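You operate a simulated robot arm through the tools that you are given. There is no shell and no other tool. Be economical: measure what you need, move in short steps, check, and stop when the job is done.

The job below is to be done with a simulated robot arm. You get a single attempt, and the scene is never put back.

Task
Turn the size dial to 41.
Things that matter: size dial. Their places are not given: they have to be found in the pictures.

The check looks at the end state, three seconds after you hand in, the way a careful person would. Anything else that was tipped, shoved, dropped, spilled or broken makes it a failure.

Robot
A 6-joint arm with a two-finger parallel gripper, fixed in place. Base frame: the origin is at the foot of the arm, x ahead of it, y to its left, z up; the work surface is at about z = 772. Lengths are in mm, angles in degrees, forces in N, time in s.
With the tool pointing down near the work surface it reaches from about 240 to 640 mm from the base axis. Its first joint turns from -66.0 to 66.0 degrees. Payload 2.7 kg.
Tool frame: the origin (TCP) lies between the finger pads and is the grasp point; the fingertips stand 23 mm ahead of it; z points along the fingers, y is the line along which they close. Largest opening 94 mm; finger width 38, thickness 10; the body of the gripper, 54 by 96 mm, starts 39 mm behind the TCP.
Orientation is told as [roll, pitch, yaw] about the base's x, y, z axes, in that order, counted from this pose: with the fingers straight down and closing along the base's y, the tool's x points along the base's -x, its y along +y and its z along -z.

Tools
- The arm moves only by the tool servo_tool. Its argument "series" is a list of rows, each a list of 7 numbers: the turn, a rotation vector about the tool's x, y, z in degrees, then the shift along the tool's x, y, z in mm, then the gripper command, from -1 (fully open) to 1 (shut), values between in proportion. In form: [[rx, ry, rz, tx, ty, tz, gripper], ...]. A call has 1 to 20 rows; each row is the pose to reach, as a shift and turn from the pose commanded when the call began, along the tool's axes at that moment. Rows are played at 5 a second. More than 50 mm and 8.6 degrees between two rows, or a gripper value outside its range, and nothing of the call is played. A pose out of reach is approached as far as the arm can. The call stops where the force on the tool passes 40 N (or 10 N more than at its start, if that is more) or the arm is blocked; 0.2 s more then pass. The fingers move at their own pace (about 45 mm/s each) and stop on an object; they squeeze with about 24 N. The grip force told is the motor's: it shows also when the fingers shut on nothing. Time passes only in rows, and 0.2 s behind the last, so rows that repeat a pose let the fingers close. The reply holds the time, the measured pose of the TCP, the force on the tool along the base axes, the opening and the grip force, in the units named above and with some noise.
- Cameras (640 x 400 px; columns grow to the right, rows downward): "scene" is fixed at [72.9, -422.8, 1421.9]; the picture's right is [0.79, -0.62, 0.00], its down [-0.31, -0.39, -0.87] and it looks along [0.54, 0.68, -0.50] (base axes); focal length 350 px, centre (320, 200). "wrist" rides on the gripper at [86, 16, -75] in the tool frame; the picture's right is [-0.18, 0.98, 0.00], its down [-0.58, -0.11, -0.81] and it looks along [-0.79, -0.15, 0.59] (tool axes); focal length 243 px, centre (320, 200).
- capture(camera): a new picture of that camera. It takes no simulated time.
- locate(camera, pixels): for up to 12 pixels [column, row] of the newest picture of that camera ("zoom" is the newest enlarged one), the place [x, y, z] in the base frame of the surface seen there, good to about 3 mm, but the place of the scene camera against the robot may be out by one fixed shift of up to 18 mm in any direction. It takes no simulated time.
- zoom(camera, box): a new picture of the part [left, top, right, bottom] of that camera's present view, enlarged. It takes no simulated time.
- hand_in(): hands the job in; it is judged then, once.

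Go step by step. Measure first, check grasps and placings, and put right what went wrong. The budget is 60 turns and 26 pictures, counting those below and the enlarged ones. Unless the task says otherwise, let go and move clear before handing in, and close with one line.

The tools are called after "Emit:" by a JSON object that holds its "api" and its "payload". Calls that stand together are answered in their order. servo_tool: Moves the arm, as the interface text tells. Its arguments: {"type":"object","properties":{"series":{"type":"array"}},"required":["series"]} The other tools are called the same way: capture (camera) takes a picture; locate (camera, pixels) gives the place of the surface under pixels of a picture; zoom (camera, box) takes an enlarged picture of a part of a camera's view; hand_in () hands the job in.

At the start:

```text
clock: 0.0
eef_pos: [367.4, 109.8, 1092.8]
tool_rot: [0.1, -0.1, 0.2]
contact_force: [1.0, -0.5, -0.4]
grip_width: 94.2
grip_force: 0.0
```

scene: 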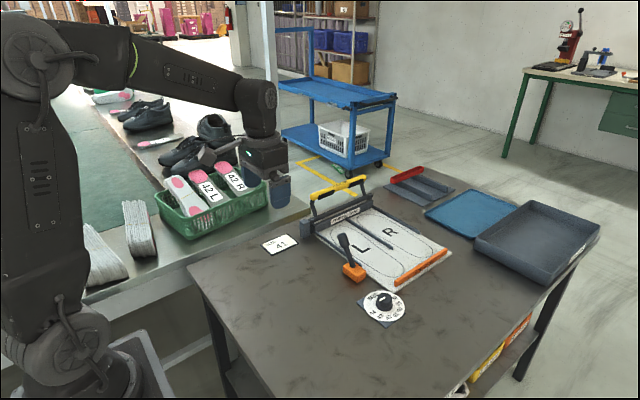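
wrist: 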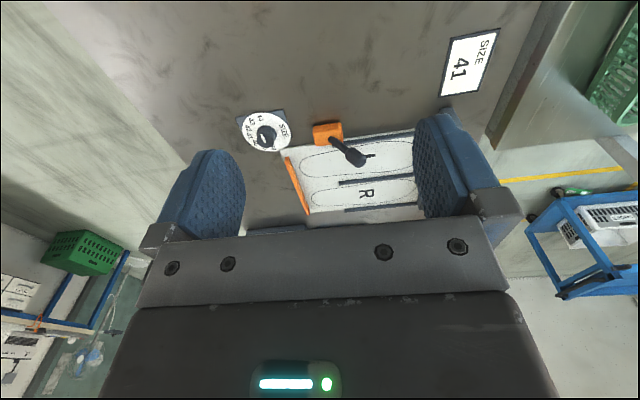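

The dial shows at scene pixel (384,303) and wrist pixel (265,133). I'll zoom in on it in both views.

Emit:
{"api": "zoom", "payload": {"camera": "scene", "box": [344, 278, 424, 328]}}

Emit:
{"api": "zoom", "payload": {"camera": "wrist", "box": [225, 105, 305, 155]}}

Emit:
{"api": "locate", "payload": {"camera": "wrist", "pixels": [[265, 133], [246, 128], [284, 135], [258, 120], [268, 148], [265, 140]]}}

```text
8.00 times, centred on (384, 303) of scene
```

zoom: 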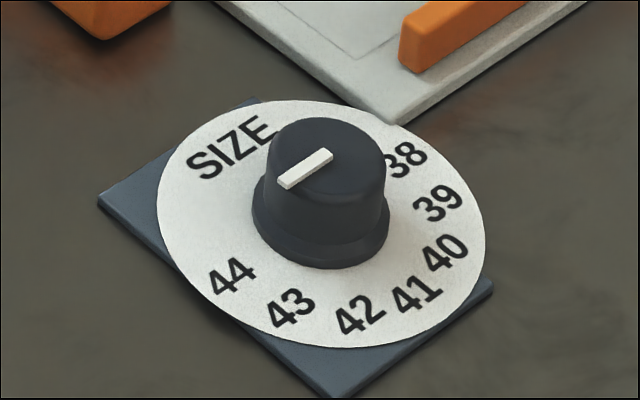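

```text
8.00 times, centred on (265, 130) of wrist
```

zoom: 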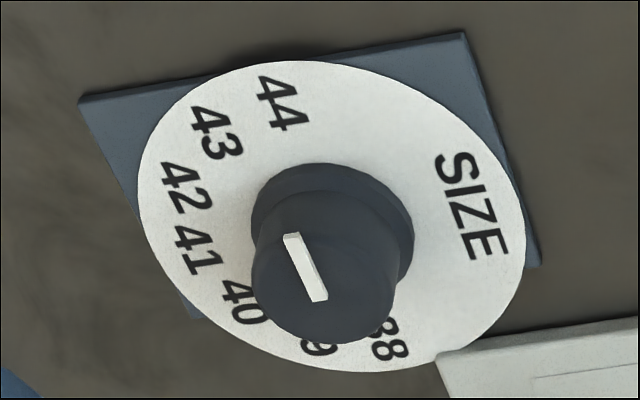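

```text
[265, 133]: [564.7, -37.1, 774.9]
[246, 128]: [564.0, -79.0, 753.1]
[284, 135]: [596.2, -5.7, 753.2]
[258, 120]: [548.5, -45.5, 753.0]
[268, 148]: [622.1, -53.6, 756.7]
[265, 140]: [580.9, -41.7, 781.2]
```

The pointer's white mark runs from the knob centre toward the 43/44 side. I'll measure the mark, the rim and the digits on the wrist zoom.

Emit:
{"api": "locate", "payload": {"camera": "zoom", "pixels": [[292, 240], [320, 296], [284, 105], [216, 132], [187, 187], [198, 250], [246, 303], [388, 338], [470, 205], [258, 270], [392, 285], [325, 338]]}}

Emit:
{"api": "locate", "payload": {"camera": "zoom", "pixels": [[140, 190], [525, 240], [300, 62], [400, 372], [253, 210], [412, 240], [330, 165], [330, 210], [330, 250], [300, 320], [370, 260], [320, 346]]}}

```text
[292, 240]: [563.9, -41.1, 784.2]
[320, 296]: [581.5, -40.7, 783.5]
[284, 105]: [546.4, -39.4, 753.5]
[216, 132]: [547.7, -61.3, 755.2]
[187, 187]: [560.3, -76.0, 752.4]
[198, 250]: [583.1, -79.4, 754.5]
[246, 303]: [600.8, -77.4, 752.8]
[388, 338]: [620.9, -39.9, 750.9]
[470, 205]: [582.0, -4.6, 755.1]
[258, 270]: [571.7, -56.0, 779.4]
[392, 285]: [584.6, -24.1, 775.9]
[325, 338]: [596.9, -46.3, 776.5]
```

```text
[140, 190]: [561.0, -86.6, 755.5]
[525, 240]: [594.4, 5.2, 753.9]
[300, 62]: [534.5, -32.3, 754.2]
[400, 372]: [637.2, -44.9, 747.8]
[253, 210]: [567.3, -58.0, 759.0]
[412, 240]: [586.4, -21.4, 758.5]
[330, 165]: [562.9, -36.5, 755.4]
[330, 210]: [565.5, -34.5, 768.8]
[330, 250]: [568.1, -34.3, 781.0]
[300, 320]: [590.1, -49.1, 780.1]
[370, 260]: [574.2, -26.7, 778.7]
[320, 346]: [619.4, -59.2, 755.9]
```

Measured from above, the digits sit 30° apart with 44 at about 180° and 41 at about 270°. The pointer is at 180°, on 44, so it needs about +90° (CCW). Next I'll check the clearance to the orange lever at wrist pixel (328,135).

Emit:
{"api": "locate", "payload": {"camera": "wrist", "pixels": [[315, 127], [330, 124], [342, 126], [328, 140], [335, 146], [345, 152], [355, 158], [362, 165], [290, 160], [300, 195], [306, 212], [360, 150]]}}

Emit:
{"api": "locate", "payload": {"camera": "scene", "pixels": [[342, 237], [349, 250], [353, 262], [345, 270], [365, 275], [384, 298], [398, 283], [445, 252], [371, 300], [404, 303]]}}

```text
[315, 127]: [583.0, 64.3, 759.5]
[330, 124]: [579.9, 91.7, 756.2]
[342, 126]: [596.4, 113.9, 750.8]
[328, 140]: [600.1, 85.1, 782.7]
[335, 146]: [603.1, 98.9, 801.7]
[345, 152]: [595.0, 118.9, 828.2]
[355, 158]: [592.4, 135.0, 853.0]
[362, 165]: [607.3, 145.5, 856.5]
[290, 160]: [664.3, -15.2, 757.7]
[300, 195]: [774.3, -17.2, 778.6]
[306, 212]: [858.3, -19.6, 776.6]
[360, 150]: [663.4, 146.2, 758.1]
```

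```text
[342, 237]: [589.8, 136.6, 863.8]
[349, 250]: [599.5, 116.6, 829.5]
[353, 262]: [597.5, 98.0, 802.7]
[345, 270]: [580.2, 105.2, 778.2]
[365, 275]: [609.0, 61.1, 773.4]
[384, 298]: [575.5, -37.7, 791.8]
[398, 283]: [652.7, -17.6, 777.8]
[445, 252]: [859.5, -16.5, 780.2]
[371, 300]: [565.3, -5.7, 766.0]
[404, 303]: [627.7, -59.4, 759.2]
```

The lever and the orange bumper are both clear of the gripper, and the knob axis is near (580,-40) with its top at about z 783. I'll move above it with base yaw -45° and the fingers partly open.

Emit:
{"api": "servo_tool", "payload": {"series": [[0, 0, 3.75, -17.7, -12.5, 17.7, -0.28], [0, 0, 7.5, -35.4, -25, 35.5, -0.28], [0, 0, 11.25, -53.2, -37.5, 53.2, -0.28], [0, 0, 15, -70.9, -49.9, 70.9, -0.28], [0, 0, 18.75, -88.6, -62.4, 88.7, -0.28], [0, 0, 22.5, -106.3, -74.9, 106.4, -0.28], [0, 0, 26.25, -124, -87.4, 124.1, -0.28], [0, 0, 30, -141.7, -99.9, 141.9, -0.28], [0, 0, 33.75, -159.5, -112.4, 159.6, -0.28], [0, 0, 37.5, -177.2, -124.8, 177.3, -0.28], [0, 0, 41.25, -194.9, -137.3, 195, -0.28], [0, 0, 45, -212.6, -149.8, 212.8, -0.28], [0, 0, 45, -212.6, -149.8, 212.8, -0.28]]}}

Emit:
{"api": "capture", "payload": {"camera": "wrist"}}

```text
clock: 2.8
eef_pos: [580.3, -38.7, 878.8]
tool_rot: [0.0, -0.1, -45.0]
contact_force: [-0.2, -0.4, 0.1]
grip_width: 60.1
grip_force: 0.0
```

```text
21 pictures are left
```

wrist: 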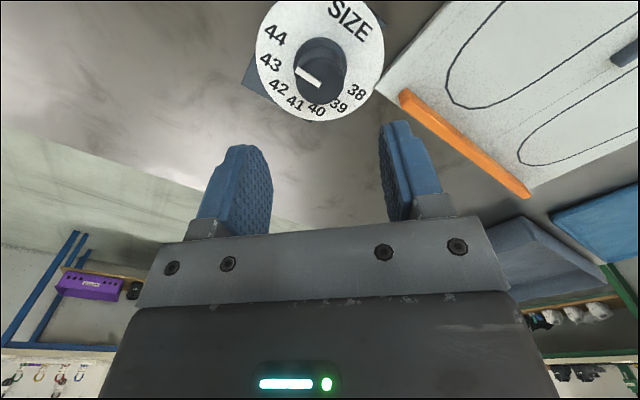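

The dial is now closer, at wrist pixel (320,65). I'll zoom in to refine the knob axis.

Emit:
{"api": "zoom", "payload": {"camera": "wrist", "box": [240, 15, 400, 115]}}

Emit:
{"api": "locate", "payload": {"camera": "wrist", "pixels": [[276, 35], [271, 62], [278, 87], [296, 101], [317, 108], [338, 104], [356, 92], [350, 20], [299, 68], [318, 83], [295, 85], [340, 70]]}}

```text
4.00 times, centred on (320, 65) of wrist
```

zoom: 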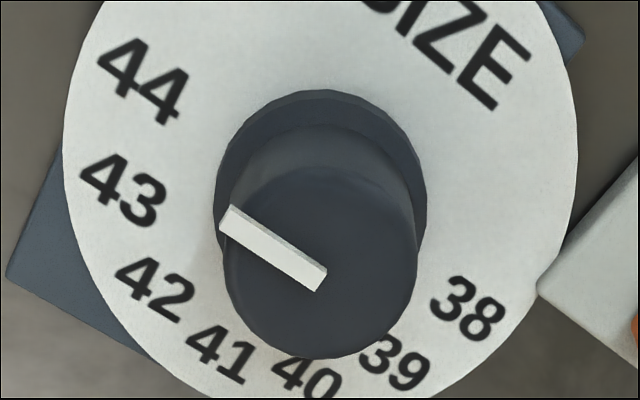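

```text
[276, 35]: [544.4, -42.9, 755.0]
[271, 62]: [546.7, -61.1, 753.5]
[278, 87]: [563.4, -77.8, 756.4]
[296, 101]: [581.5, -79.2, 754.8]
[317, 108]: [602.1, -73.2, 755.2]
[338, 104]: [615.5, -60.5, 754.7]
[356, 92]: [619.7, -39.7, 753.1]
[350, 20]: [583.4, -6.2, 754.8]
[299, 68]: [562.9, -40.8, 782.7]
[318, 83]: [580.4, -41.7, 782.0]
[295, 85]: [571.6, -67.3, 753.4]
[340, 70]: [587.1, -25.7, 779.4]
```

Emit:
{"api": "locate", "payload": {"camera": "zoom", "pixels": [[230, 255], [410, 255], [320, 180], [320, 345], [250, 310], [390, 310], [320, 265], [230, 215], [318, 278], [216, 210], [424, 210], [320, 95]]}}

```text
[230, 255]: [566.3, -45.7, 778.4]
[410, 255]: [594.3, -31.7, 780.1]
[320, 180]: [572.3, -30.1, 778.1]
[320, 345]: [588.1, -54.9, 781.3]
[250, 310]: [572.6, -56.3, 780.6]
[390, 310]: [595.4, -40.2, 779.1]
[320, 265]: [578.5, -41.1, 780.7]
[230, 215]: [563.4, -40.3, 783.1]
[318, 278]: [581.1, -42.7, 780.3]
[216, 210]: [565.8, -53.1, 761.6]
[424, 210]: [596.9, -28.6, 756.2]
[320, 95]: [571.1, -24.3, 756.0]
```

The knob centre is about (581,-41.5), radius about 18, with its top at z≈781. I'll go down to TCP z≈785, which leaves the fingertips about 7 mm above the plate, and then close.

Emit:
{"api": "servo_tool", "payload": {"series": [[0, 0, 0, -2, -0.8, 20, -0.28], [0, 0, 0, -2, -0.8, 40, -0.28], [0, 0, 0, -2, -0.8, 60, -0.28], [0, 0, 0, -2, -0.8, 75, -0.28], [0, 0, 0, -2, -0.8, 85, -0.28], [0, 0, 0, -2, -0.8, 94, -0.28], [0, 0, 0, -2, -0.8, 94, -0.28]]}}

Emit:
{"api": "capture", "payload": {"camera": "wrist"}}

Emit:
{"api": "zoom", "payload": {"camera": "scene", "box": [304, 228, 464, 328]}}

```text
clock: 4.4
eef_pos: [578.1, -40.2, 786.5]
tool_rot: [0.1, -0.1, -45.0]
contact_force: [0.1, 0.0, -0.2]
grip_width: 60.2
grip_force: 0.1
```

```text
19 pictures are left
```

wrist: 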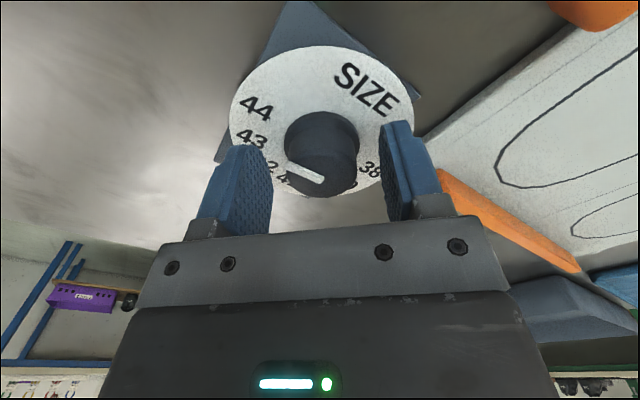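

```text
4.00 times, centred on (384, 278) of scene
```

zoom: 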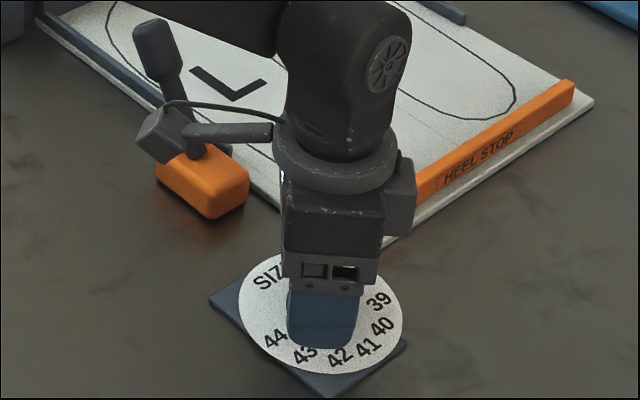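

The knob sits between the fingers. I'll make a small centring correction and close on it.

Emit:
{"api": "servo_tool", "payload": {"series": [[0, 0, 0, -2, 0.7, 1, -0.28], [0, 0, 0, -2, 0.7, 1, 0.1], [0, 0, 0, -2, 0.7, 1, 0.4], [0, 0, 0, -2, 0.7, 1, 1], [0, 0, 0, -2, 0.7, 1, 1], [0, 0, 0, -2, 0.7, 1, 1]]}}

Emit:
{"api": "capture", "payload": {"camera": "wrist"}}

```text
clock: 5.8
eef_pos: [581.4, -41.6, 784.1]
tool_rot: [0.0, 0.0, -45.0]
contact_force: [-6.7, -8.0, 2.8]
grip_width: 39.1
grip_force: 44.6
```

```text
17 pictures are left
```

wrist: 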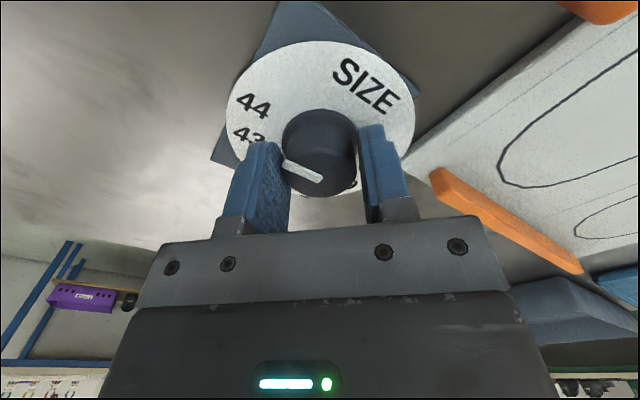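

The knob is gripped at 39 mm, with about 10 N side force along the tool's -y. I'll ease that off by 1 mm and test-turn 15°.

Emit:
{"api": "servo_tool", "payload": {"series": [[0, 0, 0, 0, -0.5, 0, 1], [0, 0, 0, 0, -1, 0, 1], [0, 0, -5, 0, -1, 0, 1], [0, 0, -10, 0, -1, 0, 1], [0, 0, -15, 0, -1, 0, 1], [0, 0, -15, 0, -1, 0, 1]]}}

Emit:
{"api": "zoom", "payload": {"camera": "wrist", "box": [220, 30, 420, 230]}}

```text
clock: 7.2
eef_pos: [580.7, -41.7, 785.6]
tool_rot: [0.0, 0.0, -29.9]
contact_force: [-7.5, -5.7, -4.3]
grip_width: 39.0
grip_force: 45.1
```

```text
2.00 times, centred on (320, 130) of wrist
```

zoom: 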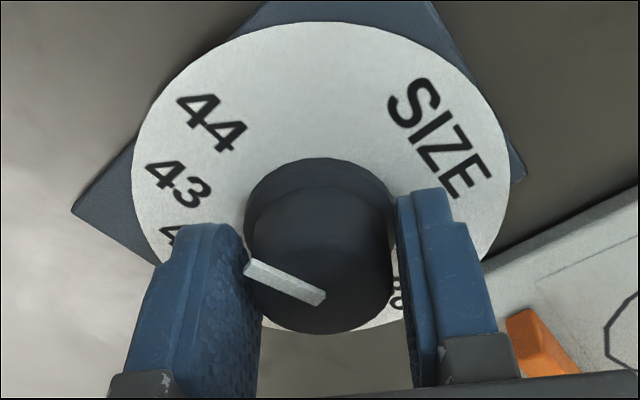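

The knob follows the grip: the pointer is unchanged relative to the fingers while the dial has turned under it. I'll continue 70° further and then check.

Emit:
{"api": "servo_tool", "payload": {"series": [[0, 0, -5, 0.3, -0.7, 0, 1], [0, 0, -10, 0.3, -0.7, 0, 1], [0, 0, -15, 0.3, -0.7, 0, 1], [0, 0, -20, 0.3, -0.7, 0, 1], [0, 0, -25, 0.3, -0.7, 0, 1], [0, 0, -30, 0.3, -0.7, 0, 1], [0, 0, -35, 0.3, -0.7, 0, 1], [0, 0, -40, 0.3, -0.7, 0, 1], [0, 0, -45, 0.3, -0.7, 0, 1], [0, 0, -50, 0.3, -0.7, 0, 1], [0, 0, -55, 0.3, -0.7, 0, 1], [0, 0, -60, 0.3, -0.7, 0, 1], [0, 0, -65, 0.3, -0.7, 0, 1], [0, 0, -70, 0.3, -0.7, 0, 1], [0, 0, -70, 0.3, -0.7, 0, 1]]}}

Emit:
{"api": "zoom", "payload": {"camera": "wrist", "box": [220, 30, 420, 230]}}

```text
clock: 10.4
eef_pos: [581.8, -42.5, 783.8]
tool_rot: [-0.1, -0.1, 40.1]
contact_force: [13.1, -20.0, -18.1]
grip_width: 39.1
grip_force: 45.1
```

```text
2.00 times, centred on (320, 130) of wrist
```

zoom: 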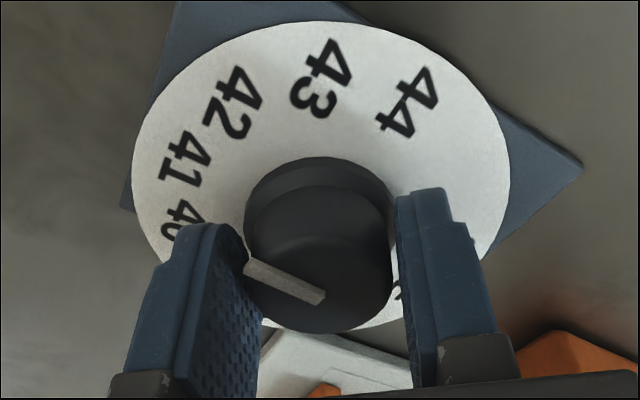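

The turn is at about 85°. Side force has built up to about 24 N along tool -y, so I'll relieve it while finishing the last 5°.

Emit:
{"api": "servo_tool", "payload": {"series": [[0, 0, 0, 0, -0.7, 0.3, 1], [0, 0, 0, 0, -1.4, 0.5, 1], [0, 0, -2.5, 0, -1.4, 0.5, 1], [0, 0, -5, 0, -1.4, 0.5, 1], [0, 0, -5, 0, -1.4, 0.5, 1]]}}

Emit:
{"api": "zoom", "payload": {"camera": "scene", "box": [344, 278, 424, 328]}}

```text
clock: 11.6
eef_pos: [581.1, -43.1, 785.9]
tool_rot: [0.1, 0.0, 45.0]
contact_force: [-10.2, -8.9, 4.5]
grip_width: 39.3
grip_force: 45.2
```

```text
8.00 times, centred on (384, 303) of scene
```

zoom: 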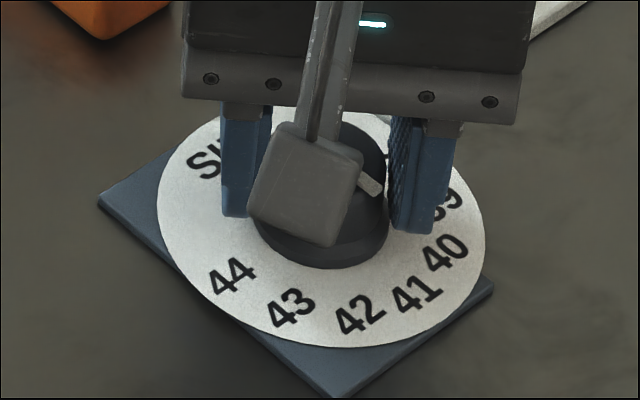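

The gripper is at yaw +45° and the pointer appears to aim toward 41. I'll open to about 60 mm, rise clear and check.

Emit:
{"api": "servo_tool", "payload": {"series": [[0, 0, 0, 0, 0, 0, 0.1], [0, 0, 0, 0, 0, 0, -0.28], [0, 0, 0, 0, 0, 0, -0.28], [0, 0, 0, 0, 0, -10, -0.28], [0, 0, 0, 0, 0, -30, -0.28], [0, 0, 0, 0, 0, -50, -0.28], [0, 0, 0, 0, 0, -70, -0.28], [0, 0, 0, 0, 0, -94, -0.28], [0, 0, 0, 0, 0, -94, -0.28]]}}

Emit:
{"api": "zoom", "payload": {"camera": "wrist", "box": [240, 0, 400, 130]}}

Emit:
{"api": "locate", "payload": {"camera": "wrist", "pixels": [[299, 68], [318, 83]]}}

```text
clock: 13.6
eef_pos: [581.7, -42.1, 881.4]
tool_rot: [0.0, 0.0, 45.1]
contact_force: [0.4, 0.8, -0.5]
grip_width: 59.8
grip_force: 0.1
```

```text
3.08 times, centred on (320, 65) of wrist
```

zoom: 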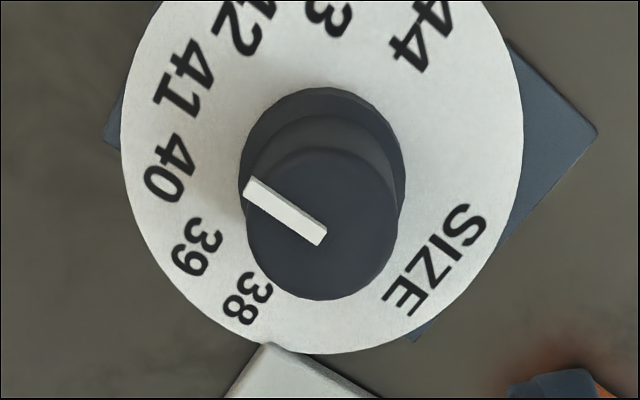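

```text
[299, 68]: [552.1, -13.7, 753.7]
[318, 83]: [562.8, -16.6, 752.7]
```

The mark runs from zoom pixel (250,187) to (320,238). I'll measure it along with the digits.

Emit:
{"api": "locate", "payload": {"camera": "zoom", "pixels": [[252, 190], [318, 236], [185, 77], [170, 167], [197, 247], [247, 297], [285, 212], [422, 35], [243, 20]]}}

Emit:
{"api": "zoom", "payload": {"camera": "scene", "box": [344, 278, 424, 328]}}

```text
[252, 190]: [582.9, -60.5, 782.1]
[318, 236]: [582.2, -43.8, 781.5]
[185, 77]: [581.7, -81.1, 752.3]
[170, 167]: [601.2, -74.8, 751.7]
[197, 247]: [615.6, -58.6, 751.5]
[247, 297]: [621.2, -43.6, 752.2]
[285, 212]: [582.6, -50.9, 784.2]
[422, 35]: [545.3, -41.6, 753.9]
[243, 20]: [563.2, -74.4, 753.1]
```

```text
8.00 times, centred on (384, 303) of scene
```

zoom: 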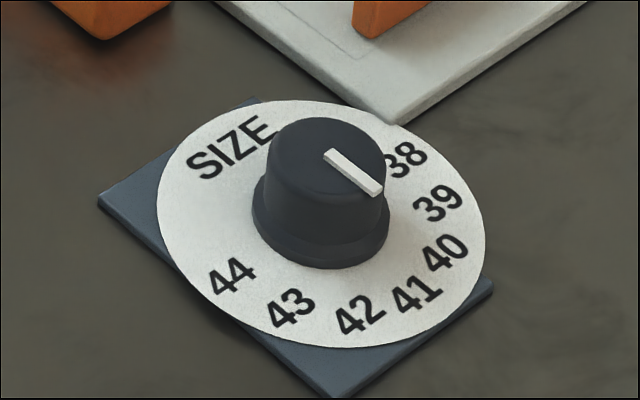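

The pointer direction is about 270°, in line with 41. The orange heel stop's end has shifted in the scene zoom, now at (370,20) instead of (410,50), so I'll look at the whole scene.

Emit:
{"api": "capture", "payload": {"camera": "scene"}}

Emit:
{"api": "zoom", "payload": {"camera": "scene", "box": [300, 190, 460, 320]}}

```text
11 pictures are left
```

scene: 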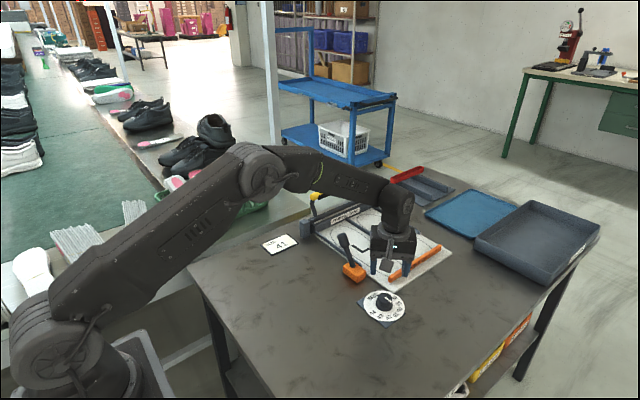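

```text
3.08 times, centred on (380, 255) of scene
```

zoom: 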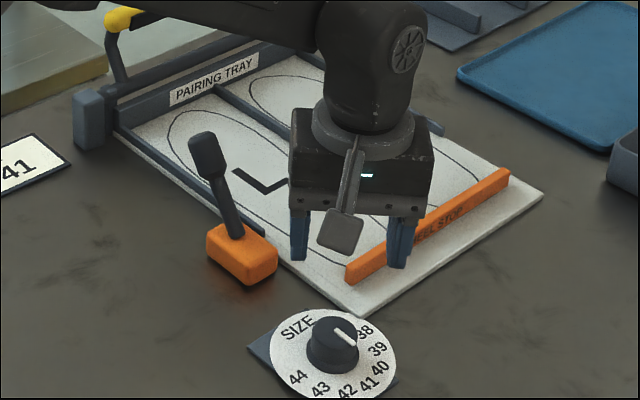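

The heel stop has moved parallel along the tray, as a stop driven by the size dial would, and nothing else has shifted. The pointer lines up with 41 and the gripper is released and clear, so I'm handing in.

Emit:
{"api": "hand_in", "payload": {}}

```text
The job is handed in.
```

I turned the size dial from 44 to 41 and handed the job in. The pointer measured in line with 41 after release, the gripper is clear, and the only other thing that moved was the heel stop, which appears to be driven by the dial.
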